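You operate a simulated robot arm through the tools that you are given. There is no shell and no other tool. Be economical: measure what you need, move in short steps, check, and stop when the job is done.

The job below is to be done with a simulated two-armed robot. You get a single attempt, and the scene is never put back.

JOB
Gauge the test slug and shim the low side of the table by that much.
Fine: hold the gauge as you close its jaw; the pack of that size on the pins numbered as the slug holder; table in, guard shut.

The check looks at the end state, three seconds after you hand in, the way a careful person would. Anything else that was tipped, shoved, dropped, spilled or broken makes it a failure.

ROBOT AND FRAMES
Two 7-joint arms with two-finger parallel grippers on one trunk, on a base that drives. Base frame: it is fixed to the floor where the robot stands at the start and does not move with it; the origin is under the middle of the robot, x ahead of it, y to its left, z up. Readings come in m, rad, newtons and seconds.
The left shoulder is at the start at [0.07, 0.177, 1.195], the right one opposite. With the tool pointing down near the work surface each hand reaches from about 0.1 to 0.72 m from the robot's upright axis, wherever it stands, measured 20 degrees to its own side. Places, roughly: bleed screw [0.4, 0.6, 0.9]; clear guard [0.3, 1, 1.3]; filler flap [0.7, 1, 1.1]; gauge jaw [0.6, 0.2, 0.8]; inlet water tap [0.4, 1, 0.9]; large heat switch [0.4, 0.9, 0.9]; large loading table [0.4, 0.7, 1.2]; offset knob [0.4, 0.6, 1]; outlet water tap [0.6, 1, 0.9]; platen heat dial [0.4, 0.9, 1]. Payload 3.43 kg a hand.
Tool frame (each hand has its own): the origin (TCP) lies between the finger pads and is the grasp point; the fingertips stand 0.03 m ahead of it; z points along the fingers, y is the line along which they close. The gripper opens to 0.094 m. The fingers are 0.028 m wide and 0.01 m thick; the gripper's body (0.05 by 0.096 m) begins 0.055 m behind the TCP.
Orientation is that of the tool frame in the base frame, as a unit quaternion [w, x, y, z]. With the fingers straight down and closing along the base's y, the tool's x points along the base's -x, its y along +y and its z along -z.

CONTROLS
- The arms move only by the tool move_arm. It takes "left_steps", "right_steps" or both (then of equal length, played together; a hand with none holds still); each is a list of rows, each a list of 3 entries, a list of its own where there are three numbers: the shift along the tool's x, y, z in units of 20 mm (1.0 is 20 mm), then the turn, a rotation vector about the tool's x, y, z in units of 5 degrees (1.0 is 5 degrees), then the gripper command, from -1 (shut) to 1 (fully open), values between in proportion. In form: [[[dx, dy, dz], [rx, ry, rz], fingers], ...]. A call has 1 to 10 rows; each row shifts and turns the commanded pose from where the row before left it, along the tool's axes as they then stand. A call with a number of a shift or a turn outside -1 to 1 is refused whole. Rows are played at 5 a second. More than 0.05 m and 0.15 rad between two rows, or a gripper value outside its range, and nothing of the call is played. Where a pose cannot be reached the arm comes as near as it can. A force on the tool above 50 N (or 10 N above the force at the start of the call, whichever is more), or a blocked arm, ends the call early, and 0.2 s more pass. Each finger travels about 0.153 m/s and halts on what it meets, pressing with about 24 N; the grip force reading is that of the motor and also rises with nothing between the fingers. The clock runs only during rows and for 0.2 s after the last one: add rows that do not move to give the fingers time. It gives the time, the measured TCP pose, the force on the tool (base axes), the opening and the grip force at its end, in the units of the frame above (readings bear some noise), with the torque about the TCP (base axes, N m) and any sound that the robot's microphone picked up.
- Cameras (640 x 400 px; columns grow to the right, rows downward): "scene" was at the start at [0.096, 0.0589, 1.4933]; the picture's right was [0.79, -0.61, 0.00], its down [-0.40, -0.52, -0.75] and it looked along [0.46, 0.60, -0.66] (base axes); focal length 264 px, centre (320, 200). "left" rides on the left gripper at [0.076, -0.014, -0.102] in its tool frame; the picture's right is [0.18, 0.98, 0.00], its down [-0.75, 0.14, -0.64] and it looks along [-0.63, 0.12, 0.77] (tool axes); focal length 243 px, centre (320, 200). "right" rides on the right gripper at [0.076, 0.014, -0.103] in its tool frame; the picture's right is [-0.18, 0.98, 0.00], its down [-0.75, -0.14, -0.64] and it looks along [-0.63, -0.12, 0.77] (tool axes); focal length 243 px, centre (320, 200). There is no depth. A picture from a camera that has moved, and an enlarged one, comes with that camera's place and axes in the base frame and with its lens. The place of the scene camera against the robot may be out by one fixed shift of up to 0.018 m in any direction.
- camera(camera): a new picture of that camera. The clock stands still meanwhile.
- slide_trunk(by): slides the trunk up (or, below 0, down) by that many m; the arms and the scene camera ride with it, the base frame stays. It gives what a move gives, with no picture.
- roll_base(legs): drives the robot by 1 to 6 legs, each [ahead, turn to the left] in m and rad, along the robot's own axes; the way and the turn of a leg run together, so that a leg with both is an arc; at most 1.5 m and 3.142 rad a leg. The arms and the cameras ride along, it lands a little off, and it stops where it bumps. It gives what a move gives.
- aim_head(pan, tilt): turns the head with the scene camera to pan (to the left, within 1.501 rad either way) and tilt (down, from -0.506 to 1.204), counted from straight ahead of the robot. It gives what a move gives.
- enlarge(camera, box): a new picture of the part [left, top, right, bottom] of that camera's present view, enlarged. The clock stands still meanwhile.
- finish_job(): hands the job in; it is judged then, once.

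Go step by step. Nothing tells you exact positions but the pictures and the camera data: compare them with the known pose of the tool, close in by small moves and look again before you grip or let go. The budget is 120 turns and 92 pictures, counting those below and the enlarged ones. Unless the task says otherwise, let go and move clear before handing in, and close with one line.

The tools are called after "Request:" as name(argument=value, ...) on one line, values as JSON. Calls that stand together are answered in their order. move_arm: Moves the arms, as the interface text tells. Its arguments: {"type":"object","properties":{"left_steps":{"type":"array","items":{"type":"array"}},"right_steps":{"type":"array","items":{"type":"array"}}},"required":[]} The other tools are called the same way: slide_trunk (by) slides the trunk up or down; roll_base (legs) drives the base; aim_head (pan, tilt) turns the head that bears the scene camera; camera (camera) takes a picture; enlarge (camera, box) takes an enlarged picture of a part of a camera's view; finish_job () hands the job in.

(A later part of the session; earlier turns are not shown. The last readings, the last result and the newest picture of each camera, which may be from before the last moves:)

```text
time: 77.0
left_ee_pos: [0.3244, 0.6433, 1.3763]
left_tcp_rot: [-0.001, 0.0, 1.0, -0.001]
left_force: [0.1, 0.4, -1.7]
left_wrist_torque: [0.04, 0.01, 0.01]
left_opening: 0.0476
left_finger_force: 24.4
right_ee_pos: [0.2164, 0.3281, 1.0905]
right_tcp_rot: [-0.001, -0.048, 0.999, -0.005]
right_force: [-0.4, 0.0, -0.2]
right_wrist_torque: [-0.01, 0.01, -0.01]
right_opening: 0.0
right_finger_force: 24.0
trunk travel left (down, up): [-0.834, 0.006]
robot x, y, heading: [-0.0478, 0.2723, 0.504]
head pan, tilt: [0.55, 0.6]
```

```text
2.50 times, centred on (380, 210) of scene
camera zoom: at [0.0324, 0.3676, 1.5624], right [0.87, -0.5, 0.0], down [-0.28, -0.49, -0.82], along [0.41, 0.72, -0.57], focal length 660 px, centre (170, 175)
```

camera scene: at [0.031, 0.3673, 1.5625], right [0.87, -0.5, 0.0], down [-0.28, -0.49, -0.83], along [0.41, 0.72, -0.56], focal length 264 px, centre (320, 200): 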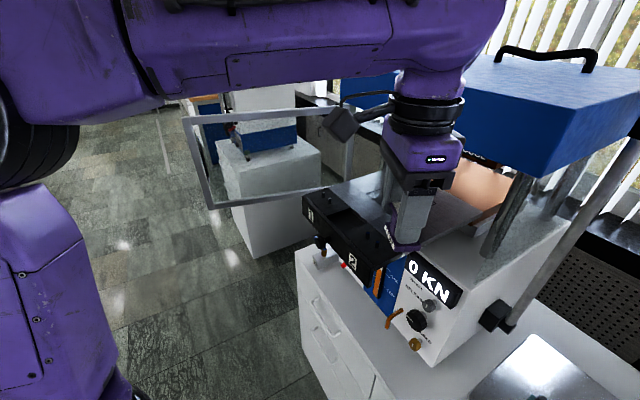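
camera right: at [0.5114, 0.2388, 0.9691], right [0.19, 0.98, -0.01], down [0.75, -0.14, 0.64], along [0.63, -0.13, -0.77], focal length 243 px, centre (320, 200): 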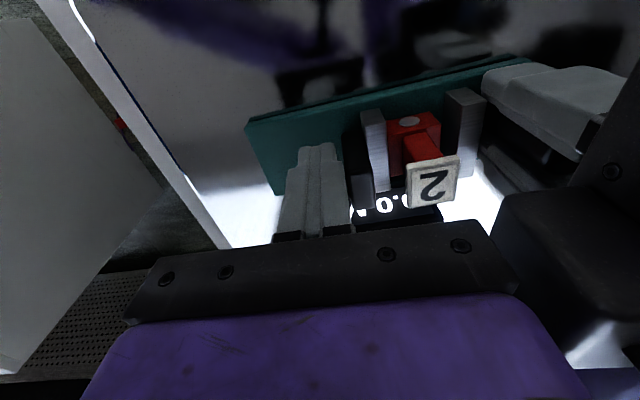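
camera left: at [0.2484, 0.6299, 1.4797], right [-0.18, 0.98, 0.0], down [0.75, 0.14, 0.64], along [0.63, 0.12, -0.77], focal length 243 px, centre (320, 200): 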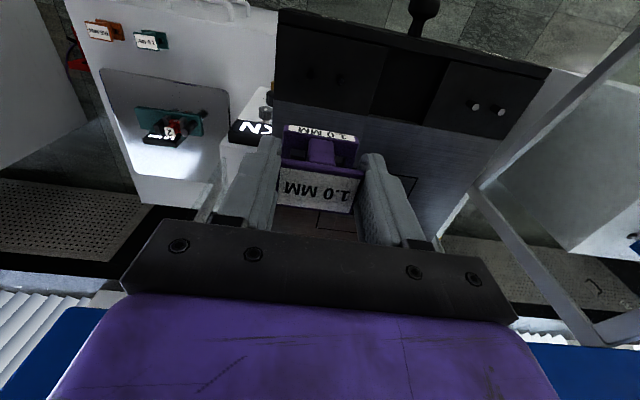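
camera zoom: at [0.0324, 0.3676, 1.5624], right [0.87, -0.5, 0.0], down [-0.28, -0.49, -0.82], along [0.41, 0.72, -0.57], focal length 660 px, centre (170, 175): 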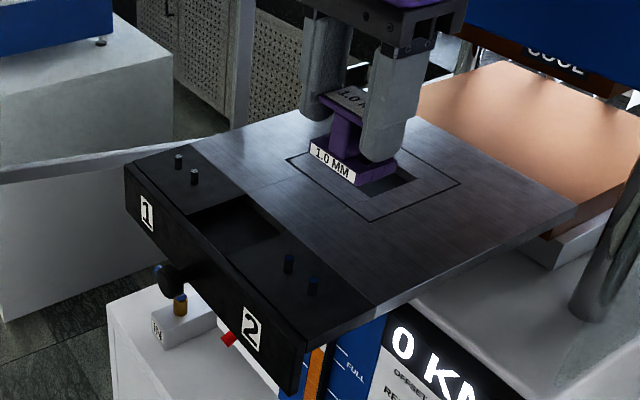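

Request:
enlarge(camera="left", box=[270, 10, 550, 185])

```text
2.29 times, centred on (410, 98) of left
camera zoom: at [0.2484, 0.6299, 1.4797], right [-0.18, 0.98, 0.0], down [0.75, 0.14, 0.64], along [0.63, 0.12, -0.77], focal length 555 px, centre (114, 434)
```

zoom: 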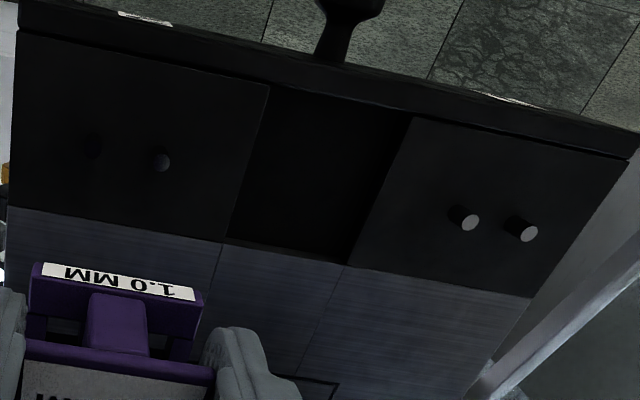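

Request:
enlarge(camera="left", box=[270, 115, 370, 185])

```text
5.71 times, centred on (320, 150) of left
camera zoom: at [0.2484, 0.6299, 1.4797], right [-0.18, 0.98, 0.0], down [0.75, 0.14, 0.64], along [0.63, 0.12, -0.77], focal length 1386 px, centre (320, 486)
```

zoom: 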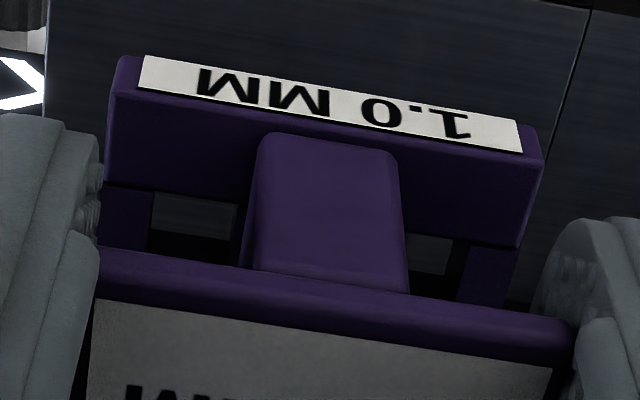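

Pins "2" tops triangulate to about (0.301, 0.646, 1.248). For millimetre accuracy I go lower just behind the pins and look once more.

Request:
move_arm(left_steps=[[[-1, 0.1, 0], [0, 0, 0], -1], [[0, 0, 0.9], [0, 0, 0], -1], [[0, 0, 0.9], [0, 0, 0], -1], [[0, 0, 0.9], [0, 0, 0], -1], [[0, 0, 0.8], [0, 0, 0], -1], [[0, 0, 0], [0, 0, 0], -1]])

Request:
enlarge(camera="left", box=[240, 10, 400, 170])

```text
time: 78.4
left_ee_pos: [0.3423, 0.6436, 1.3089]
left_tcp_rot: [-0.001, 0.0, 1.0, 0.0]
left_force: [-0.1, -0.3, -2.5]
left_wrist_torque: [-0.03, 0.02, -0.01]
left_opening: 0.0477
left_finger_force: 24.1
right_ee_pos: [0.2157, 0.3277, 1.0909]
right_tcp_rot: [0.0, -0.048, 0.999, -0.005]
right_force: [-0.1, 0.7, -0.1]
right_wrist_torque: [0.01, -0.03, 0.03]
right_opening: 0.0
right_finger_force: 23.9
trunk travel left (down, up): [-0.834, 0.006]
robot x, y, heading: [-0.0511, 0.2726, 0.504]
head pan, tilt: [0.55, 0.6]
```

```text
2.50 times, centred on (320, 90) of left
camera zoom: at [0.2661, 0.6313, 1.4108], right [-0.18, 0.98, 0.0], down [0.75, 0.14, 0.64], along [0.63, 0.12, -0.77], focal length 606 px, centre (320, 475)
```

zoom: 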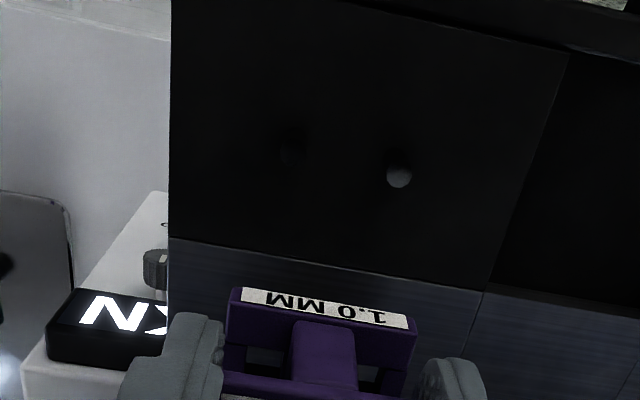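

Pins refined to centre (0.303, 0.646), tops z≈1.24. I move the pack above them and check with the scene camera.

Request:
move_arm(left_steps=[[[0.98, 0.07, 0], [0, 0, 0], -1], [[0.98, 0.07, 0], [0, 0, 0], -1], [[0, 0, 0.5], [0, 0, 0], -1], [[0, 0, 0.2], [0, 0, 0], -1], [[0, 0, 0], [0, 0, 0], -1]])

Request:
enlarge(camera="scene", box=[330, 180, 430, 270])

```text
time: 79.6
left_ee_pos: [0.3033, 0.647, 1.2948]
left_tcp_rot: [0.001, 0.0, 1.0, 0.0]
left_force: [-0.1, -0.1, 5.9]
left_wrist_torque: [0.08, -0.01, -0.03]
left_opening: 0.0478
left_finger_force: 23.8
right_ee_pos: [0.2147, 0.3263, 1.0912]
right_tcp_rot: [0.0, -0.048, 0.999, -0.004]
right_force: [0.2, -0.7, -0.5]
right_wrist_torque: [-0.01, 0.03, 0.02]
right_opening: 0.0
right_finger_force: 24.2
trunk travel left (down, up): [-0.834, 0.006]
robot x, y, heading: [-0.0524, 0.2737, 0.506]
head pan, tilt: [0.55, 0.6]
```

```text
4.44 times, centred on (380, 225) of scene
camera zoom: at [0.0301, 0.367, 1.5627], right [0.87, -0.5, 0.0], down [-0.28, -0.49, -0.83], along [0.41, 0.72, -0.56], focal length 1174 px, centre (53, 89)
```

zoom: 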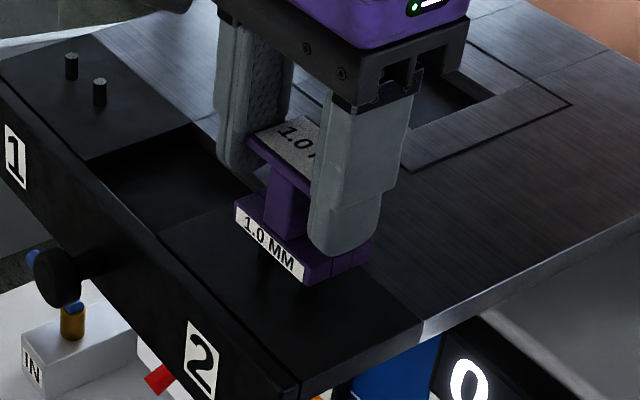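

Slight contact already at z 1.295, so the pins are not in the holes yet. I look closer.

Request:
enlarge(camera="scene", box=[360, 205, 430, 255])

Request:
enlarge(camera="left", box=[270, 105, 370, 175])

```text
8.00 times, centred on (395, 230) of scene
camera zoom: at [0.0301, 0.367, 1.5627], right [0.87, -0.5, 0.0], down [-0.28, -0.49, -0.83], along [0.41, 0.72, -0.56], focal length 2113 px, centre (-280, -40)
```

zoom: 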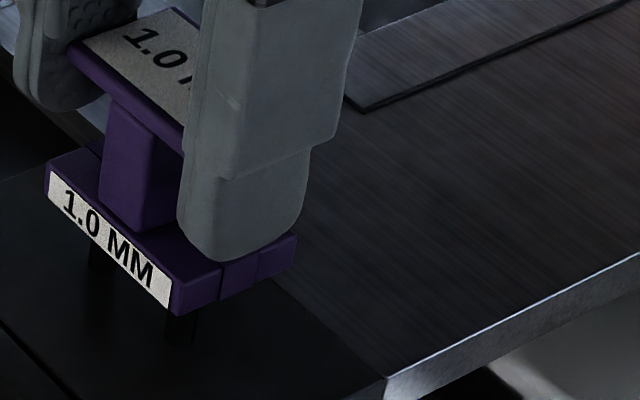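

```text
5.71 times, centred on (320, 140) of left
camera zoom: at [0.2261, 0.6341, 1.3969], right [-0.18, 0.98, 0.0], down [0.75, 0.14, 0.64], along [0.63, 0.12, -0.77], focal length 1386 px, centre (320, 543)
```

zoom: 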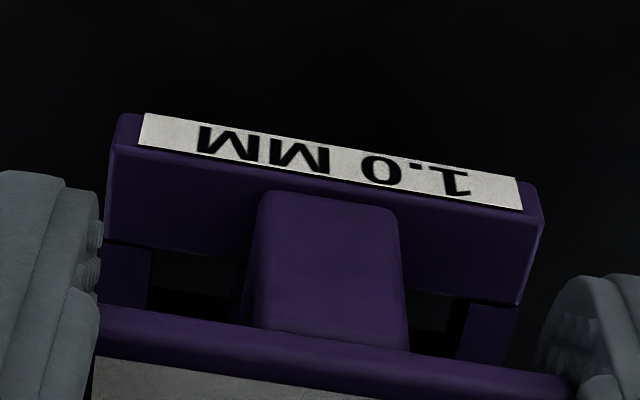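

Contact height implies pin tops near z 1.253, which shifts the pin estimate to about (0.300, 0.645). I lift slightly, shift, and try again gently.

Request:
move_arm(left_steps=[[[0, 0, -0.3], [0, 0, 0], -1], [[0.17, -0.09, 0], [0, 0, 0], -1], [[0, 0, 0.3], [0, 0, 0], -1], [[0, 0, 0.15], [0, 0, 0], -1], [[0, 0, 0.15], [0, 0, 0], -1]])

```text
time: 80.8
left_ee_pos: [0.2989, 0.6466, 1.2876]
left_tcp_rot: [0.0, 0.001, 1.0, 0.0]
left_force: [0.6, -1.2, -1.0]
left_wrist_torque: [-0.11, 0.02, -0.03]
left_opening: 0.0477
left_finger_force: 24.0
right_ee_pos: [0.2154, 0.3271, 1.0905]
right_tcp_rot: [0.001, -0.047, 0.999, -0.004]
right_force: [0.1, 0.2, -0.1]
right_wrist_torque: [-0.03, -0.01, -0.03]
right_opening: 0.0
right_finger_force: 23.8
trunk travel left (down, up): [-0.834, 0.006]
robot x, y, heading: [-0.0515, 0.276, 0.505]
head pan, tilt: [0.55, 0.6]
```

It went lower without resistance: the pins seem to be entering. Continuing down.

Request:
move_arm(left_steps=[[[0, 0, 0.15], [0, 0, 0], -1], [[0, 0, 0.15], [0, 0, 0], -1], [[0, 0, 0.1], [0, 0, 0], -1], [[0, 0, 0], [0, 0, 0], -1]])

Request:
enlarge(camera="scene", box=[340, 190, 430, 260])

```text
time: 81.8
left_ee_pos: [0.299, 0.6453, 1.2802]
left_tcp_rot: [-0.001, 0.001, 1.0, 0.0]
left_force: [1.0, -4.5, 1.0]
left_wrist_torque: [-0.16, -0.04, 0.01]
left_opening: 0.0474
left_finger_force: 24.1
right_ee_pos: [0.2162, 0.3258, 1.092]
right_tcp_rot: [0.001, -0.048, 0.999, -0.004]
right_force: [0.6, -0.3, 0.7]
right_wrist_torque: [0.0, -0.05, -0.02]
right_opening: 0.0
right_finger_force: 24.6
trunk travel left (down, up): [-0.834, 0.006]
robot x, y, heading: [-0.0485, 0.274, 0.502]
head pan, tilt: [0.55, 0.6]
```

```text
5.71 times, centred on (385, 225) of scene
camera zoom: at [0.0307, 0.3661, 1.5626], right [0.87, -0.5, 0.0], down [-0.28, -0.49, -0.83], along [0.41, 0.72, -0.56], focal length 1509 px, centre (-51, 57)
```

zoom: 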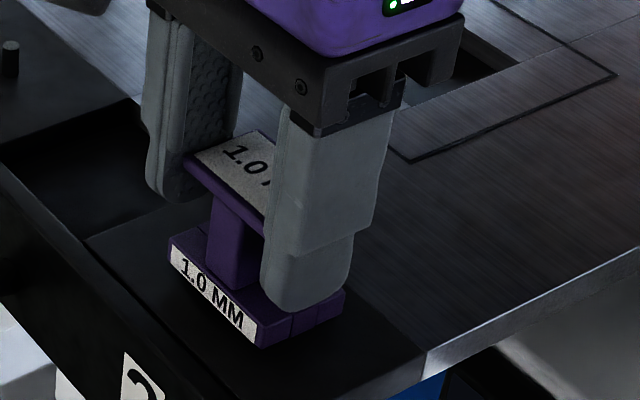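

Request:
move_arm(left_steps=[[[0, -0.06, 0.1], [0, 0, 0], -1], [[0, 0, 0.1], [0, 0, 0], -1], [[0, 0, 0.1], [0, 0, 0], -1]])

Request:
enlarge(camera="scene", box=[340, 190, 430, 260])

```text
time: 82.6
left_ee_pos: [0.2974, 0.6459, 1.277]
left_tcp_rot: [0.004, 0.001, 1.0, 0.002]
left_force: [1.5, 4.5, 23.4]
left_wrist_torque: [0.06, -0.21, -0.01]
left_opening: 0.0475
left_finger_force: 23.9
right_ee_pos: [0.2149, 0.327, 1.0917]
right_tcp_rot: [0.0, -0.046, 0.999, -0.004]
right_force: [0.1, 0.9, 0.6]
right_wrist_torque: [0.02, -0.02, 0.02]
right_opening: 0.0003
right_finger_force: 23.8
trunk travel left (down, up): [-0.834, 0.006]
robot x, y, heading: [-0.0522, 0.2751, 0.5]
head pan, tilt: [0.55, 0.6]
```

```text
5.71 times, centred on (385, 225) of scene
camera zoom: at [0.0285, 0.3665, 1.5632], right [0.87, -0.5, 0.0], down [-0.28, -0.49, -0.83], along [0.41, 0.72, -0.56], focal length 1509 px, centre (-51, 57)
```

zoom: 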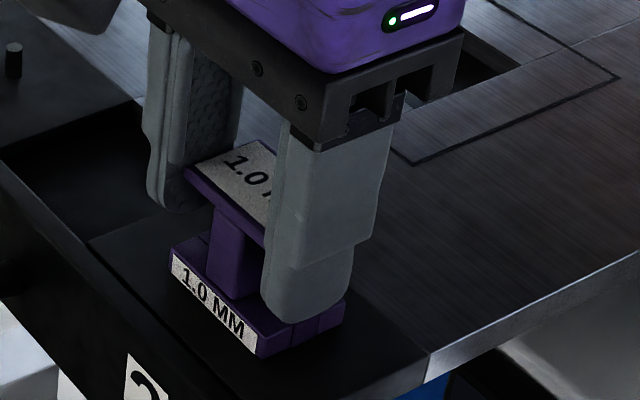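

The pack bottoms out at 23 N and sits flush. I relax, open, and lift away.

Request:
move_arm(left_steps=[[[0, 0, -0.1], [0, 0, 0], -1], [[0, 0, 0], [0, 0, 0], 0.2], [[0, 0, 0], [0, 0, 0], 0.5], [[0, 0, -0.5], [0, 0, 0], 0.5], [[0, 0, -1], [0, 0, 0], 0.5], [[0, 0, -1], [0, 0, 0], 0.5], [[0, 0, -1], [0, 0, 0], 0.5], [[1, 0, -1], [0, 0, 0], 0.5], [[1, 0, 0], [0, 0, 0], 0.5], [[1, 0, 0], [0, 0, 0], 0.5]])

Request:
enlarge(camera="scene", box=[290, 150, 450, 275])

```text
time: 84.8
left_ee_pos: [0.24, 0.647, 1.366]
left_tcp_rot: [0.001, -0.001, 1.0, -0.001]
left_force: [0.2, 0.7, 0.6]
left_wrist_torque: [-0.03, -0.02, 0.03]
left_opening: 0.0701
left_finger_force: 0.1
right_ee_pos: [0.215, 0.3281, 1.0912]
right_tcp_rot: [0.001, -0.048, 0.999, -0.005]
right_force: [0.9, -0.3, -0.4]
right_wrist_torque: [0.05, 0.0, -0.01]
right_opening: 0.0002
right_finger_force: 24.2
trunk travel left (down, up): [-0.834, 0.006]
robot x, y, heading: [-0.0494, 0.2777, 0.503]
head pan, tilt: [0.55, 0.6]
```

```text
3.20 times, centred on (370, 212) of scene
camera zoom: at [0.0297, 0.3693, 1.5624], right [0.87, -0.5, 0.0], down [-0.28, -0.49, -0.82], along [0.41, 0.72, -0.57], focal length 845 px, centre (160, 160)
```

zoom: 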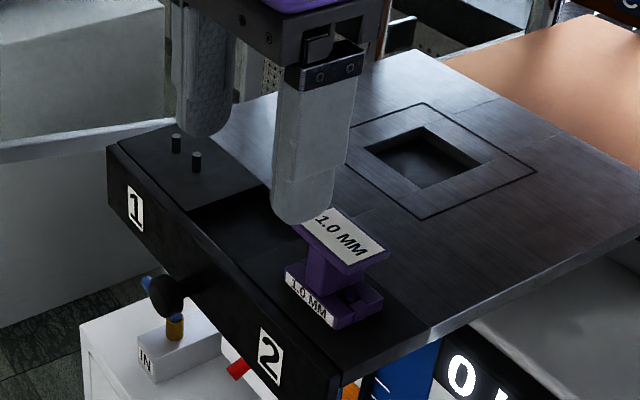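

The 1.0 mm pack sits on pins "2". Next I back off, shut the fingers and tilt the left hand to point forward, ready to push the table in at its centre knob (about y 0.72, z 1.20).

Request:
move_arm(left_steps=[[[1, 0.4, 0], [0, 0, 0], 0], [[1, 0.4, 0], [0, 0, 0], -0.5], [[1, 0.4, 0], [0, 0, 0], -1], [[1, 0.4, 0], [0, 0, 0], -1], [[1, 0.4, 0], [0, 0, 0], -1], [[1, 0.4, 0], [0, -1, 0], -1], [[1, 0.4, 0], [0, -1, 0], -1], [[1, 0.4, 0.2], [0, -1, 0], -1], [[0, 0.4, 0], [0, -1, 0], -1], [[0, 0, 0], [0, -1, 0], -1]])

Request:
move_arm(left_steps=[[[0, 0, 0], [0, -1, 0], -1], [[0, 0, 0], [0, -1, 0], -1], [[0, 0, 0], [0, -1, 0], -1], [[0, 0, 0], [0, -1, 0], -1], [[0, 0, 0], [0, -1, 0], -1], [[0, 0, 0], [0, -1, 0], -1], [[0, 0, 0], [0, -1, 0], -1], [[0, 0, 0], [0, -1, 0], -1], [[0, 0, 0], [0, -1, 0], -1], [[0, 0, 0], [0, -1, 0], -1]])

Request:
camera(camera="scene")

```text
time: 87.0
left_ee_pos: [0.0804, 0.7194, 1.3568]
left_tcp_rot: [0.218, 0.0, 0.976, 0.0]
left_force: [-0.3, 0.4, -0.1]
left_wrist_torque: [-0.02, -0.03, 0.0]
left_opening: 0.0
left_finger_force: 23.9
right_ee_pos: [0.2152, 0.3276, 1.0905]
right_tcp_rot: [0.0, -0.047, 0.999, -0.005]
right_force: [0.4, 1.1, 0.2]
right_wrist_torque: [0.02, -0.02, -0.02]
right_opening: 0.0
right_finger_force: 23.4
trunk travel left (down, up): [-0.834, 0.006]
robot x, y, heading: [-0.0485, 0.2734, 0.501]
head pan, tilt: [0.55, 0.6]
```

```text
time: 89.2
left_ee_pos: [0.0809, 0.7234, 1.3615]
left_tcp_rot: [0.609, 0.001, 0.793, -0.001]
left_force: [0.1, 1.4, 0.6]
left_wrist_torque: [-0.03, -0.01, -0.03]
left_opening: 0.0003
left_finger_force: 23.8
left hand out of reach, approached as far as the arm can: row 10
right_ee_pos: [0.2171, 0.328, 1.0906]
right_tcp_rot: [0.0, -0.048, 0.999, -0.006]
right_force: [-0.4, 0.4, 1.2]
right_wrist_torque: [0.0, 0.01, -0.01]
right_opening: 0.0001
right_finger_force: 24.5
trunk travel left (down, up): [-0.834, 0.006]
robot x, y, heading: [-0.0543, 0.2766, 0.507]
head pan, tilt: [0.55, 0.6]
```

```text
24 pictures are left
camera scene: at [0.0304, 0.3683, 1.5625], right [0.87, -0.5, 0.0], down [-0.28, -0.49, -0.82], along [0.41, 0.72, -0.57], focal length 264 px, centre (320, 200)
```

scene: 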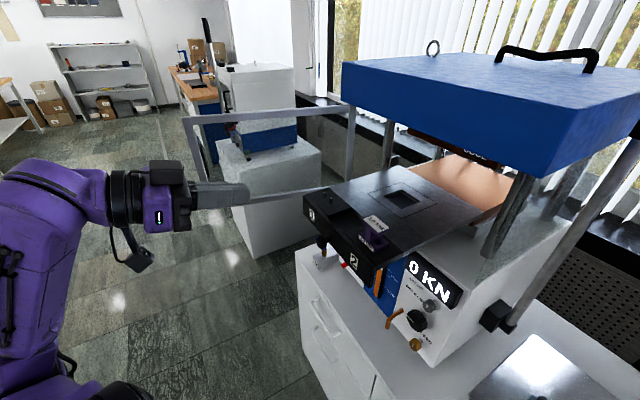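

Request:
move_arm(left_steps=[[[0.965, 0, 0.26], [0, 0, 0], -1], [[0.965, 0, 0.26], [0, 0, 0], -1], [[0.965, 0, 0.26], [0, 0, 0], -1], [[0.965, 0, 0.26], [0, 0, 0], -1], [[0.965, 0, 0.26], [0, 0, 0], -1], [[0.965, 0, 0.26], [0, 0, 0], -1], [[0.965, 0, 0.26], [0, 0, 0], -1], [[0.965, 0, 0.26], [0, 0, 0], -1], [[-0.25, 0, 0.926], [0, 0, 0], -1], [[-0.25, 0, 0.926], [0, 0, 0], -1]])

Request:
enlarge(camera="scene", box=[230, 160, 430, 285])

```text
time: 91.4
left_ee_pos: [0.1217, 0.773, 1.224]
left_tcp_rot: [0.609, 0.001, 0.793, -0.001]
left_force: [-1.1, -0.4, 0.3]
left_wrist_torque: [0.02, 0.02, 0.0]
left_opening: 0.0
left_finger_force: 24.4
left hand out of reach, approached as far as the arm can: row 1, 2, 3, 4, 5, 6, 7
right_ee_pos: [0.215, 0.3272, 1.0906]
right_tcp_rot: [-0.001, -0.047, 0.999, -0.006]
right_force: [0.1, 0.8, 1.2]
right_wrist_torque: [-0.03, -0.01, 0.01]
right_opening: 0.0
right_finger_force: 23.8
trunk travel left (down, up): [-0.834, 0.006]
robot x, y, heading: [-0.0515, 0.2761, 0.506]
head pan, tilt: [0.55, 0.6]
```

```text
3.20 times, centred on (330, 222) of scene
camera zoom: at [0.0301, 0.3674, 1.5625], right [0.87, -0.5, 0.0], down [-0.28, -0.49, -0.83], along [0.41, 0.72, -0.56], focal length 845 px, centre (288, 128)
```

zoom: 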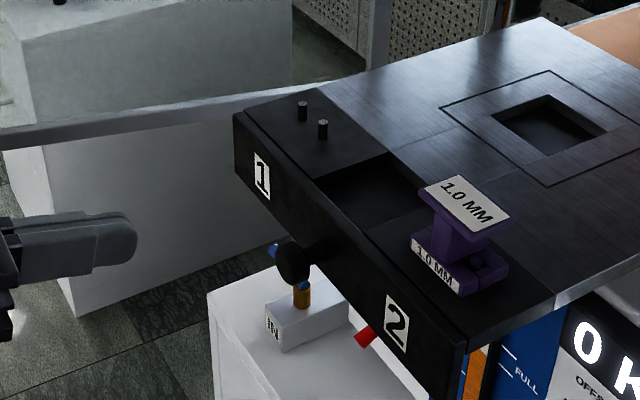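

The knob position (0.24, 0.725, 1.20) checks out against the fingertip in the picture. I align and push forward.

Request:
move_arm(left_steps=[[[0.39, -0.8, 0.1], [0, 0, 0], -1], [[0.39, -0.8, 0.1], [0, 0, 0], -1], [[0.39, -0.8, 0.1], [0, 0, 0], -1], [[-0.2, 0, 0.75], [0, 0, 0], -1], [[-0.2, 0, 0.75], [0, 0, 0], -1], [[-0.2, 0, 0.75], [0, 0, 0], -1], [[0, 0, 0], [0, 0, 0], -1]])

Request:
enlarge(camera="scene", box=[230, 160, 430, 285])

```text
time: 93.0
left_ee_pos: [0.1739, 0.7725, 1.2013]
left_tcp_rot: [0.609, 0.0, 0.793, -0.001]
left_force: [-0.1, -0.5, 0.1]
left_wrist_torque: [-0.02, -0.02, 0.02]
left_opening: 0.0
left_finger_force: 23.7
left hand out of reach, approached as far as the arm can: row 1, 2, 3
right_ee_pos: [0.2158, 0.3275, 1.0904]
right_tcp_rot: [0.0, -0.048, 0.999, -0.005]
right_force: [-0.9, 0.1, 0.4]
right_wrist_torque: [0.0, 0.01, 0.01]
right_opening: 0.0
right_finger_force: 23.9
trunk travel left (down, up): [-0.834, 0.006]
robot x, y, heading: [-0.0489, 0.2743, 0.5]
head pan, tilt: [0.55, 0.6]
```

```text
3.20 times, centred on (330, 222) of scene
camera zoom: at [0.0302, 0.3678, 1.5625], right [0.87, -0.5, 0.0], down [-0.28, -0.49, -0.83], along [0.41, 0.72, -0.56], focal length 845 px, centre (288, 128)
```

zoom: 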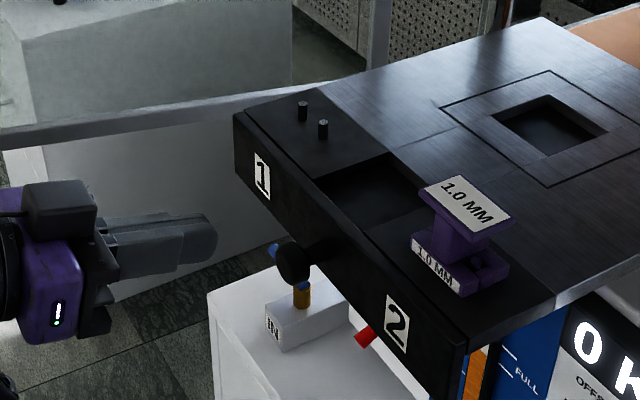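

Request:
move_arm(left_steps=[[[0, -0.6, 0], [0, 0, 0], -1], [[0, -0.6, 0], [0, 0, 0], -1], [[0, -0.6, 0], [0, 0, 0], -1], [[0, -0.6, 0], [0, 0, 0], -1], [[0, 0, 0], [0, 0, 0], -1]])

```text
time: 94.2
left_ee_pos: [0.1882, 0.7519, 1.2]
left_tcp_rot: [0.609, 0.001, 0.793, -0.001]
left_force: [-0.1, -1.0, 0.2]
left_wrist_torque: [0.01, 0.02, -0.02]
left_opening: 0.0
left_finger_force: 23.9
left hand out of reach, approached as far as the arm can: row 2, 3, 4
right_ee_pos: [0.2158, 0.3273, 1.0903]
right_tcp_rot: [0.001, -0.047, 0.999, -0.005]
right_force: [-0.1, -0.9, 0.8]
right_wrist_torque: [0.0, -0.01, 0.0]
right_opening: 0.0
right_finger_force: 24.3
trunk travel left (down, up): [-0.834, 0.006]
robot x, y, heading: [-0.0518, 0.2751, 0.504]
head pan, tilt: [0.55, 0.6]
```

The hand is too close to the body for this posture, so I back the base up 0.1 m.

Request:
roll_base(legs=[[-0.1, 0]])

Request:
move_arm(left_steps=[[[-0.1, 0.5, 0.6], [0, 0, 0], -1], [[-0.15, 0.5, 0.6], [0, 0, 0], -1], [[-0.15, 0, 0.6], [0, 0, 0], -1], [[0, 0, 0], [0, 0, 0], -1]])

```text
time: 95.3
left_ee_pos: [0.1044, 0.7048, 1.2001]
left_tcp_rot: [0.608, 0.0, 0.794, -0.001]
left_force: [-0.3, 0.1, -0.7]
left_wrist_torque: [0.03, 0.0, -0.01]
left_opening: 0.0
left_finger_force: 24.3
right_ee_pos: [0.1323, 0.2819, 1.0906]
right_tcp_rot: [0.0, -0.046, 0.999, -0.005]
right_force: [0.7, 0.1, -0.1]
right_wrist_torque: [0.02, 0.0, 0.01]
right_opening: 0.0001
right_finger_force: 23.9
trunk travel left (down, up): [-0.834, 0.006]
robot x, y, heading: [-0.1392, 0.2318, 0.508]
head pan, tilt: [0.55, 0.6]
```

```text
time: 96.3
left_ee_pos: [0.1403, 0.7236, 1.1985]
left_tcp_rot: [0.608, 0.0, 0.794, 0.0]
left_force: [-0.4, -0.2, -0.5]
left_wrist_torque: [0.01, -0.05, 0.05]
left_opening: 0.0
left_finger_force: 24.3
right_ee_pos: [0.131, 0.2816, 1.0905]
right_tcp_rot: [-0.001, -0.046, 0.999, -0.006]
right_force: [0.2, 0.2, -0.2]
right_wrist_torque: [0.01, -0.01, 0.01]
right_opening: 0.0
right_finger_force: 24.2
trunk travel left (down, up): [-0.834, 0.006]
robot x, y, heading: [-0.138, 0.2288, 0.505]
head pan, tilt: [0.55, 0.6]
```

Request:
move_arm(left_steps=[[[-0.2, 0, 0.75], [0, 0, 0], -1], [[-0.2, 0, 0.75], [0, 0, 0], -1], [[-0.2, 0, 0.75], [0, 0, 0], -1], [[-0.13, 0, 0.5], [0, 0, 0], -1], [[-0.13, 0, 0.5], [0, 0, 0], -1], [[-0.13, 0, 0.5], [0, 0, 0], -1], [[-0.13, 0, 0.5], [0, 0, 0], -1]])

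Request:
camera(camera="scene")

```text
time: 97.9
left_ee_pos: [0.2287, 0.7234, 1.1984]
left_tcp_rot: [0.609, 0.0, 0.793, -0.001]
left_force: [-0.4, -0.7, 0.2]
left_wrist_torque: [0.0, -0.01, 0.0]
left_opening: 0.0002
left_finger_force: 24.2
right_ee_pos: [0.1307, 0.2812, 1.0913]
right_tcp_rot: [0.0, -0.046, 0.999, -0.006]
right_force: [0.0, -0.2, -0.3]
right_wrist_torque: [0.01, 0.0, -0.02]
right_opening: 0.0
right_finger_force: 23.8
trunk travel left (down, up): [-0.834, 0.006]
robot x, y, heading: [-0.1368, 0.2277, 0.498]
head pan, tilt: [0.55, 0.6]
```

```text
21 pictures are left
camera scene: at [-0.0545, 0.3207, 1.5625], right [0.87, -0.5, 0.0], down [-0.28, -0.49, -0.82], along [0.41, 0.72, -0.57], focal length 264 px, centre (320, 200)
```

scene: 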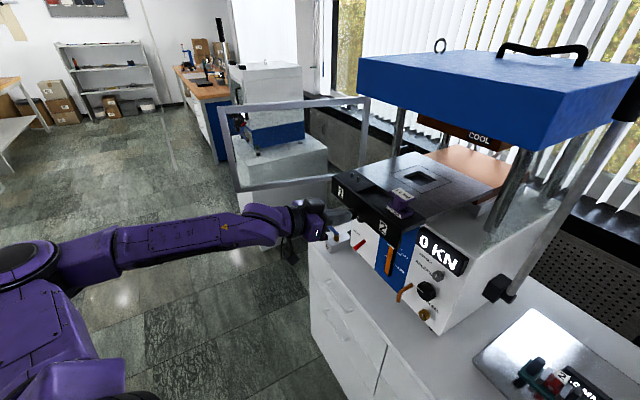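

Request:
enlarge(camera="scene", box=[280, 160, 440, 260])

```text
4.00 times, centred on (360, 210) of scene
camera zoom: at [-0.0545, 0.3207, 1.5625], right [0.87, -0.5, 0.0], down [-0.28, -0.49, -0.82], along [0.41, 0.72, -0.57], focal length 1056 px, centre (160, 160)
```

zoom: 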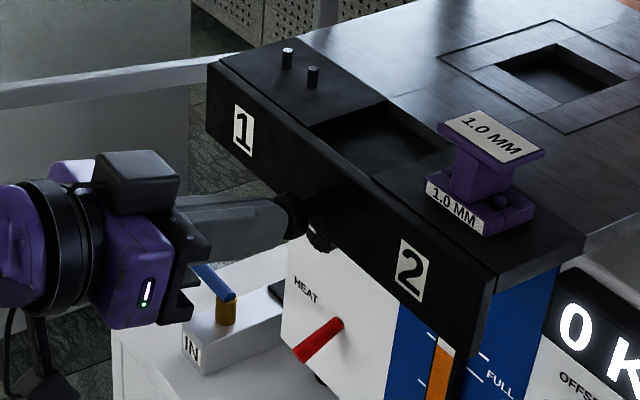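

The fingertip is right at the knob. I push on.

Request:
move_arm(left_steps=[[[-0.14, 0, 0.55], [0, 0, 0], -1], [[-0.14, 0, 0.55], [0, 0, 0], -1], [[-0.14, 0, 0.55], [0, 0, 0], -1], [[-0.14, 0, 0.55], [0, 0, 0], -1], [[-0.14, 0, 0.55], [0, 0, 0], -1], [[-0.14, 0, 0.55], [0, 0, 0], -1], [[-0.14, 0, 0.55], [0, 0, 0], -1], [[-0.14, 0, 0.55], [0, 0, 0], -1]])

Request:
camera(camera="scene")

```text
time: 99.7
left_ee_pos: [0.3201, 0.7224, 1.1975]
left_tcp_rot: [0.609, 0.0, 0.793, 0.0]
left_force: [-0.4, -1.2, 1.5]
left_wrist_torque: [-0.01, -0.05, -0.03]
left_opening: 0.0
left_finger_force: 24.3
right_ee_pos: [0.1308, 0.281, 1.0909]
right_tcp_rot: [0.0, -0.046, 0.999, -0.005]
right_force: [-1.0, 0.0, -0.3]
right_wrist_torque: [0.03, 0.02, 0.01]
right_opening: 0.0
right_finger_force: 24.4
trunk travel left (down, up): [-0.834, 0.006]
robot x, y, heading: [-0.1372, 0.2264, 0.502]
head pan, tilt: [0.55, 0.6]
```

```text
19 pictures are left
camera scene: at [-0.0549, 0.3203, 1.5626], right [0.87, -0.5, 0.0], down [-0.28, -0.49, -0.83], along [0.41, 0.72, -0.56], focal length 264 px, centre (320, 200)
```

scene: 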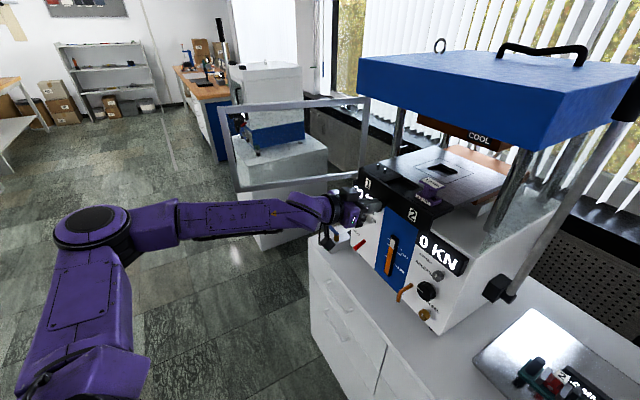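

Request:
move_arm(left_steps=[[[-0.14, 0, 0.55], [0, 0, 0], -1], [[-0.14, 0, 0.55], [0, 0, 0], -1], [[-0.14, 0, 0.55], [0, 0, 0], -1], [[-0.14, 0, 0.55], [0, 0, 0], -1], [[-0.14, 0, 0.55], [0, 0, 0], -1], [[-0.14, 0, 0.55], [0, 0, 0], -1], [[-0.14, 0, 0.55], [0, 0, 0], -1], [[-0.14, 0, 0.55], [0, 0, 0], -1]])

Request:
camera(camera="scene")

```text
time: 101.5
left_ee_pos: [0.4099, 0.722, 1.1974]
left_tcp_rot: [0.608, 0.002, 0.794, -0.001]
left_force: [-0.4, -1.6, 0.2]
left_wrist_torque: [0.02, -0.01, -0.02]
left_opening: 0.0
left_finger_force: 23.7
right_ee_pos: [0.1316, 0.28, 1.0903]
right_tcp_rot: [-0.001, -0.046, 0.999, -0.004]
right_force: [0.1, 0.2, 0.2]
right_wrist_torque: [0.0, 0.03, -0.02]
right_opening: 0.0
right_finger_force: 24.1
trunk travel left (down, up): [-0.834, 0.006]
robot x, y, heading: [-0.1414, 0.2285, 0.492]
head pan, tilt: [0.55, 0.6]
```

```text
18 pictures are left
camera scene: at [-0.0543, 0.3203, 1.5625], right [0.87, -0.5, 0.0], down [-0.28, -0.49, -0.83], along [0.41, 0.72, -0.56], focal length 264 px, centre (320, 200)
```

scene: 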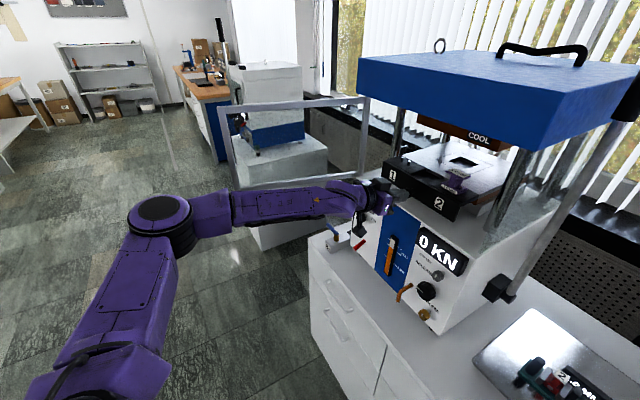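

Request:
move_arm(left_steps=[[[-0.14, 0, 0.55], [0, 0, 0], -1], [[-0.14, 0, 0.55], [0, 0, 0], -1], [[-0.14, 0, 0.55], [0, 0, 0], -1], [[-0.14, 0, 0.55], [0, 0, 0], -1], [[-0.14, 0, 0.55], [0, 0, 0], -1], [[-0.14, 0, 0.55], [0, 0, 0], -1]])

Request:
enlarge(camera="scene", box=[330, 110, 530, 235])

```text
time: 102.5
left_ee_pos: [0.4338, 0.7246, 1.1974]
left_tcp_rot: [0.608, -0.002, 0.794, 0.001]
left_force: [-42.3, -5.0, 4.7]
left_wrist_torque: [-0.17, -0.33, 0.04]
left_opening: 0.0
left_finger_force: 24.0
right_ee_pos: [0.119, 0.2793, 1.0929]
right_tcp_rot: [0.005, -0.048, 0.999, -0.005]
right_force: [0.3, -0.1, -1.0]
right_wrist_torque: [0.01, -0.01, 0.0]
right_opening: 0.0003
right_finger_force: 24.0
trunk travel left (down, up): [-0.834, 0.006]
robot x, y, heading: [-0.1376, 0.2264, 0.515]
head pan, tilt: [0.55, 0.6]
stopped in row 4 (left hand): the force on the tool passed its limit at 59 N (the readings are from after the stop); the commanded pose is now the measured one
```

```text
3.20 times, centred on (430, 172) of scene
camera zoom: at [-0.0723, 0.3174, 1.5638], right [0.87, -0.49, 0.01], down [-0.27, -0.49, -0.83], along [0.41, 0.72, -0.56], focal length 845 px, centre (-32, 288)
```

zoom: 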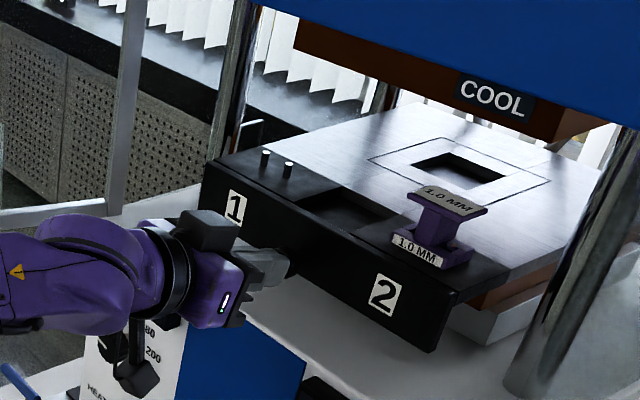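

The table ran against its stop, fully in, with the pack still seated. I retract the hand, then reposition the base to reach the open guard (free edge near (0.06, 1.02), z 1.17–1.41, hinge near (0.44, 0.94)).

Request:
move_arm(left_steps=[[[0.2, 0, -0.9], [0, 0, 0], -1], [[-0.2, 0, -0.98], [0, 0, 0], -1], [[-0.2, 0, -0.98], [0, 0, 0], -1], [[-0.2, 0, -0.98], [0, 0, 0], -1], [[-0.2, 0, -0.98], [0, 0, 0], -1], [[-0.2, 0, -0.98], [0, 0, 0], -1], [[-0.2, 0, -0.98], [0, 0, 0], -1], [[-0.2, 0, -0.98], [0, 0, 0], -1], [[-0.2, 0, -0.98], [0, 0, 0], -1], [[-0.2, 0, -0.98], [0, 0, 0], -1]])

Request:
roll_base(legs=[[0, 1.49], [0.43, 0]])

Request:
aim_head(pan=-1.2, tilt=0.4)

Request:
camera(camera="scene")

```text
time: 104.7
left_ee_pos: [0.2681, 0.7233, 1.2702]
left_tcp_rot: [0.604, 0.0, 0.797, -0.001]
left_force: [-0.5, 0.6, -0.6]
left_wrist_torque: [-0.02, -0.01, 0.03]
left_opening: 0.0001
left_finger_force: 24.3
right_ee_pos: [0.1287, 0.2806, 1.0909]
right_tcp_rot: [0.0, -0.048, 0.999, -0.006]
right_force: [-0.5, -0.3, -0.2]
right_wrist_torque: [0.03, -0.02, 0.01]
right_opening: 0.0
right_finger_force: 24.3
trunk travel left (down, up): [-0.834, 0.006]
robot x, y, heading: [-0.1384, 0.2254, 0.507]
head pan, tilt: [0.55, 0.6]
```

```text
time: 111.0
left_ee_pos: [-0.7641, 1.0702, 1.2724]
left_tcp_rot: [0.448, -0.535, 0.589, 0.406]
left_force: [-0.2, 0.0, 0.1]
left_wrist_torque: [0.02, 0.0, -0.03]
left_opening: 0.0
left_finger_force: 23.5
right_ee_pos: [-0.3362, 0.8873, 1.0912]
right_tcp_rot: [0.003, -0.707, 0.707, -0.004]
right_force: [-0.3, -0.3, 0.0]
right_wrist_torque: [0.01, 0.02, -0.01]
right_opening: 0.0
right_finger_force: 24.1
trunk travel left (down, up): [-0.834, 0.006]
robot x, y, heading: [-0.311, 0.6182, 1.982]
head pan, tilt: [0.55, 0.6]
```

```text
time: 112.7
left_ee_pos: [-0.7631, 1.0701, 1.2711]
left_tcp_rot: [0.448, -0.536, 0.589, 0.406]
left_force: [0.1, 0.1, 0.1]
left_wrist_torque: [-0.01, 0.04, 0.05]
left_opening: 0.0002
left_finger_force: 24.5
right_ee_pos: [-0.3375, 0.8883, 1.0906]
right_tcp_rot: [-0.003, 0.707, -0.707, 0.004]
right_force: [-0.6, -0.1, 0.1]
right_wrist_torque: [0.0, -0.03, -0.01]
right_opening: 0.0
right_finger_force: 24.4
trunk travel left (down, up): [-0.834, 0.006]
robot x, y, heading: [-0.3099, 0.6164, 1.98]
head pan, tilt: [-1.201, 0.4]
```

```text
16 pictures are left
camera scene: at [-0.2693, 0.7206, 1.5807], right [0.7, -0.71, 0.0], down [-0.28, -0.27, -0.92], along [0.65, 0.65, -0.39], focal length 264 px, centre (320, 200)
```

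scene: 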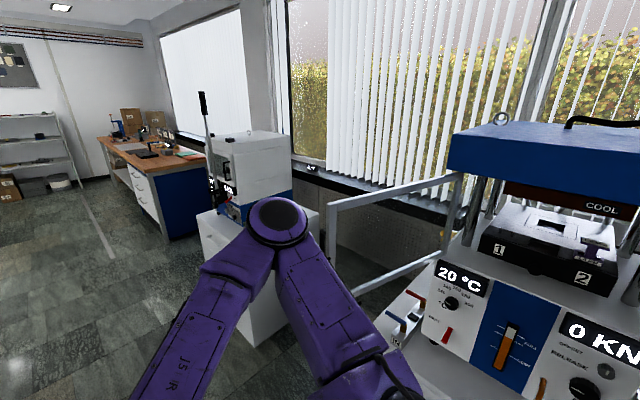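

The guard's free bar is at about (0.04, 1.02), hinge near (0.39, 0.91). Turning the base back right brings the left fist to the guard's outer (+y) side.

Request:
roll_base(legs=[[0, -1.45]])

Request:
aim_head(pan=0.45, tilt=0.45)

Request:
camera(camera="scene")

```text
time: 116.7
left_ee_pos: [0.0971, 1.1149, 1.2719]
left_tcp_rot: [0.605, 0.0, 0.797, -0.001]
left_force: [0.7, 0.1, -0.6]
left_wrist_torque: [-0.02, 0.01, 0.0]
left_opening: 0.0
left_finger_force: 23.9
right_ee_pos: [-0.0423, 0.672, 1.0911]
right_tcp_rot: [0.0, -0.049, 0.999, -0.005]
right_force: [-0.8, 0.2, -0.2]
right_wrist_torque: [0.0, 0.0, -0.04]
right_opening: 0.0
right_finger_force: 23.9
trunk travel left (down, up): [-0.834, 0.006]
robot x, y, heading: [-0.3081, 0.6167, 0.506]
head pan, tilt: [-1.201, 0.4]
```

```text
time: 118.4
left_ee_pos: [0.0967, 1.1152, 1.271]
left_tcp_rot: [0.604, -0.001, 0.797, 0.0]
left_force: [-0.1, -0.3, -0.5]
left_wrist_torque: [0.01, 0.0, 0.0]
left_opening: 0.0001
left_finger_force: 24.0
right_ee_pos: [-0.0415, 0.6708, 1.0912]
right_tcp_rot: [-0.001, -0.048, 0.999, -0.005]
right_force: [0.7, 0.6, 0.8]
right_wrist_torque: [0.01, 0.02, -0.03]
right_opening: 0.0
right_finger_force: 24.1
trunk travel left (down, up): [-0.834, 0.006]
robot x, y, heading: [-0.3085, 0.6147, 0.51]
head pan, tilt: [0.45, 0.45]
```

```text
15 pictures are left
camera scene: at [-0.2182, 0.7091, 1.576], right [0.82, -0.58, 0.0], down [-0.25, -0.36, -0.9], along [0.52, 0.74, -0.44], focal length 264 px, centre (320, 200)
```

scene: 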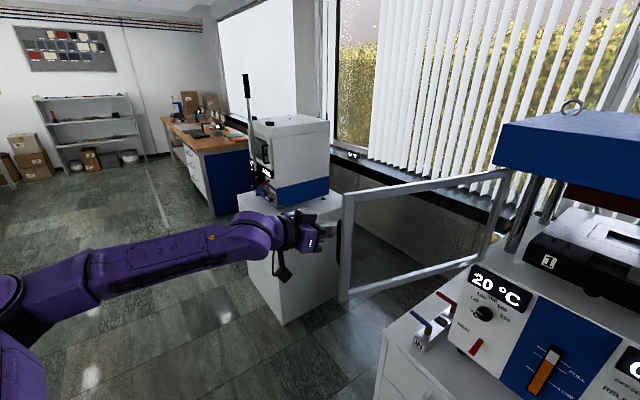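

The fist is behind the guard's free bar. I sweep it toward -y with a little +x to swing the guard.

Request:
move_arm(left_steps=[[[-0.08, -0.8, 0.29], [0, 0, 0], -1], [[-0.08, -0.8, 0.29], [0, 0, 0], -1], [[-0.08, -0.8, 0.29], [0, 0, 0], -1], [[-0.08, -0.8, 0.29], [0, 0, 0], -1], [[-0.08, -0.8, 0.29], [0, 0, 0], -1], [[-0.08, -0.8, 0.29], [0, 0, 0], -1], [[-0.08, -0.8, 0.29], [0, 0, 0], -1], [[-0.08, -0.8, 0.29], [0, 0, 0], -1], [[-0.08, -0.8, 0.29], [0, 0, 0], -1], [[-0.08, -0.8, 0.29], [0, 0, 0], -1]])

Request:
camera(camera="scene")

```text
time: 119.7
left_ee_pos: [0.1088, 1.0436, 1.269]
left_tcp_rot: [0.606, -0.007, 0.795, 0.002]
left_force: [-46.9, 12.0, -4.3]
left_wrist_torque: [0.0, -1.99, -1.5]
left_opening: 0.0
left_finger_force: 23.7
right_ee_pos: [-0.0532, 0.6767, 1.093]
right_tcp_rot: [0.004, -0.051, 0.999, -0.009]
right_force: [0.1, 0.2, -0.4]
right_wrist_torque: [0.02, 0.01, -0.02]
right_opening: 0.0
right_finger_force: 23.5
trunk travel left (down, up): [-0.834, 0.006]
robot x, y, heading: [-0.3106, 0.6192, 0.521]
head pan, tilt: [0.45, 0.45]
stopped in row 6 (left hand): the force on the tool passed its limit at 54 N (the readings are from after the stop); the commanded pose is now the measured one
```

```text
14 pictures are left
camera scene: at [-0.2359, 0.7165, 1.5766], right [0.82, -0.57, 0.01], down [-0.24, -0.36, -0.9], along [0.51, 0.74, -0.43], focal length 264 px, centre (320, 200)
```

scene: 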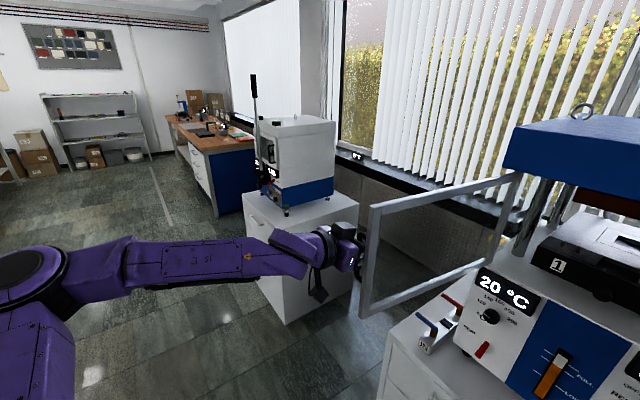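

The palm met the bar end-on. I back off 25 mm in x so only the fingers overlap the bar, then sweep again.

Request:
move_arm(left_steps=[[[0.27, 0, -0.963], [0, 0, 0], -1], [[0.135, 0, -0.48], [0, 0, 0], -1], [[0, -0.7, 0], [0, 0, 0], -1], [[0, -0.7, 0], [0, 0, 0], -1], [[0, -0.7, 0], [0, 0, 0], -1], [[0, -0.7, 0], [0, 0, 0], -1], [[0, -0.7, 0], [0, 0, 0], -1], [[0, -0.7, 0], [0, 0, 0], -1]])

Request:
camera(camera="scene")

```text
time: 121.5
left_ee_pos: [0.0943, 0.9542, 1.2664]
left_tcp_rot: [0.602, -0.003, 0.798, 0.001]
left_force: [0.5, 1.2, 0.1]
left_wrist_torque: [-0.01, 0.02, 0.02]
left_opening: 0.0
left_finger_force: 23.9
right_ee_pos: [-0.0435, 0.6731, 1.0907]
right_tcp_rot: [0.0, -0.05, 0.999, -0.006]
right_force: [-1.2, 0.3, 1.5]
right_wrist_torque: [0.0, 0.0, -0.01]
right_opening: 0.0001
right_finger_force: 23.9
trunk travel left (down, up): [-0.834, 0.006]
robot x, y, heading: [-0.3061, 0.6184, 0.512]
head pan, tilt: [0.45, 0.45]
```

```text
13 pictures are left
camera scene: at [-0.2193, 0.7091, 1.5761], right [0.82, -0.57, 0.0], down [-0.25, -0.36, -0.9], along [0.51, 0.74, -0.44], focal length 264 px, centre (320, 200)
```

scene: 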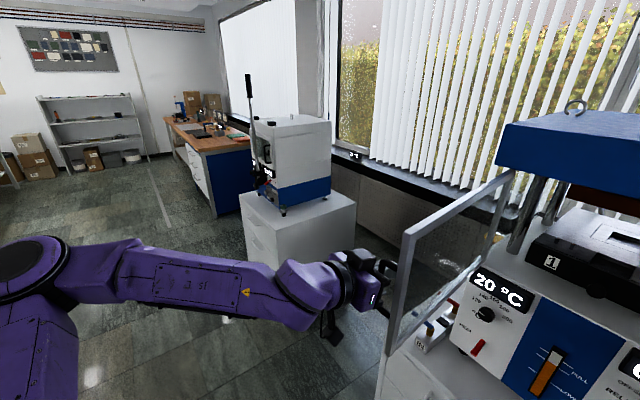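

Request:
move_arm(left_steps=[[[0, -0.8, 0], [0, 0, 0], -1], [[0, -0.8, 0], [0, 0, 0], -1], [[0, -0.8, 0], [0, 0, 0], -1], [[0, -0.8, 0], [0, 0, 0], -1], [[-0.03, -0.8, 0.1], [0, 0, 0], -1], [[-0.04, -0.8, 0.15], [0, 0, 0], -1], [[-0.05, -0.8, 0.2], [0, 0, 0], -1], [[-0.08, -0.8, 0.29], [0, 0, 0], -1], [[-0.08, -0.8, 0.29], [0, 0, 0], -1], [[-0.11, -0.8, 0.39], [0, 0, 0], -1]])

Request:
camera(camera="scene")

```text
time: 123.7
left_ee_pos: [0.1283, 0.7913, 1.2682]
left_tcp_rot: [0.602, -0.002, 0.799, 0.002]
left_force: [0.1, 0.7, -1.1]
left_wrist_torque: [0.02, 0.0, 0.02]
left_opening: 0.0
left_finger_force: 24.2
right_ee_pos: [-0.0416, 0.6717, 1.0908]
right_tcp_rot: [-0.001, -0.05, 0.999, -0.005]
right_force: [0.0, 0.4, 0.1]
right_wrist_torque: [0.01, 0.03, 0.03]
right_opening: 0.0
right_finger_force: 24.0
trunk travel left (down, up): [-0.834, 0.006]
robot x, y, heading: [-0.3128, 0.6173, 0.515]
head pan, tilt: [0.45, 0.45]
```

```text
12 pictures are left
camera scene: at [-0.2184, 0.708, 1.5761], right [0.82, -0.57, 0.0], down [-0.25, -0.36, -0.9], along [0.51, 0.74, -0.43], focal length 264 px, centre (320, 200)
```

scene: 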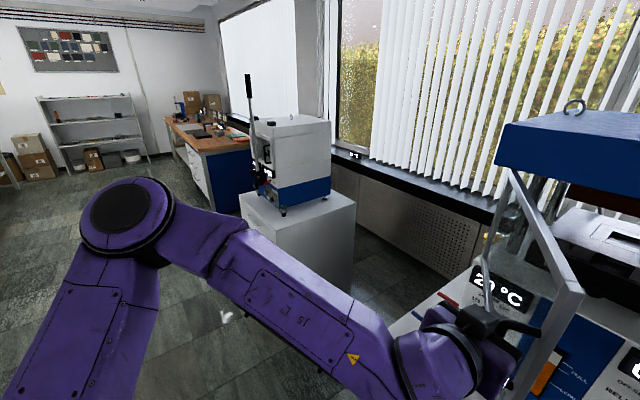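

The guard is about 40° round (free bar near (0.09, 0.74)). I follow its arc, pushing in +x and -y.

Request:
move_arm(left_steps=[[[-0.21, -0.69, 0.74], [0, 0, 0], -1], [[-0.21, -0.69, 0.74], [0, 0, 0], -1], [[-0.21, -0.69, 0.74], [0, 0, 0], -1], [[-0.21, -0.69, 0.74], [0, 0, 0], -1], [[-0.21, -0.69, 0.74], [0, 0, 0], -1], [[-0.21, -0.69, 0.74], [0, 0, 0], -1], [[-0.21, -0.69, 0.74], [0, 0, 0], -1]])

Request:
aim_head(pan=-0.2, tilt=0.45)

Request:
camera(camera="scene")

```text
time: 125.3
left_ee_pos: [0.2369, 0.694, 1.2646]
left_tcp_rot: [0.601, -0.002, 0.799, 0.001]
left_force: [-0.6, -0.4, 0.2]
left_wrist_torque: [-0.01, 0.0, 0.02]
left_opening: 0.0
left_finger_force: 24.0
right_ee_pos: [-0.0418, 0.6722, 1.0899]
right_tcp_rot: [-0.001, -0.05, 0.999, -0.006]
right_force: [0.5, 0.0, -0.5]
right_wrist_torque: [-0.01, -0.03, -0.01]
right_opening: 0.0
right_finger_force: 24.2
trunk travel left (down, up): [-0.834, 0.006]
robot x, y, heading: [-0.31, 0.6175, 0.508]
head pan, tilt: [0.45, 0.45]
```

```text
time: 126.3
left_ee_pos: [0.233, 0.6947, 1.2673]
left_tcp_rot: [0.602, -0.002, 0.799, 0.001]
left_force: [0.3, 0.7, -0.7]
left_wrist_torque: [-0.02, 0.0, 0.04]
left_opening: 0.0001
left_finger_force: 23.8
right_ee_pos: [-0.0415, 0.6717, 1.092]
right_tcp_rot: [-0.001, -0.049, 0.999, -0.007]
right_force: [-0.2, 0.8, 0.9]
right_wrist_torque: [-0.02, -0.04, 0.01]
right_opening: 0.0
right_finger_force: 23.7
trunk travel left (down, up): [-0.834, 0.006]
robot x, y, heading: [-0.3094, 0.6169, 0.512]
head pan, tilt: [-0.201, 0.45]
```

```text
11 pictures are left
camera scene: at [-0.1844, 0.6623, 1.5761], right [0.31, -0.95, 0.0], down [-0.41, -0.13, -0.9], along [0.86, 0.28, -0.44], focal length 264 px, centre (320, 200)
```

scene: 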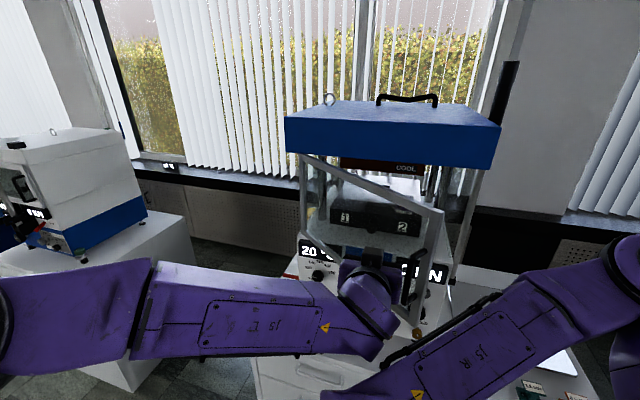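

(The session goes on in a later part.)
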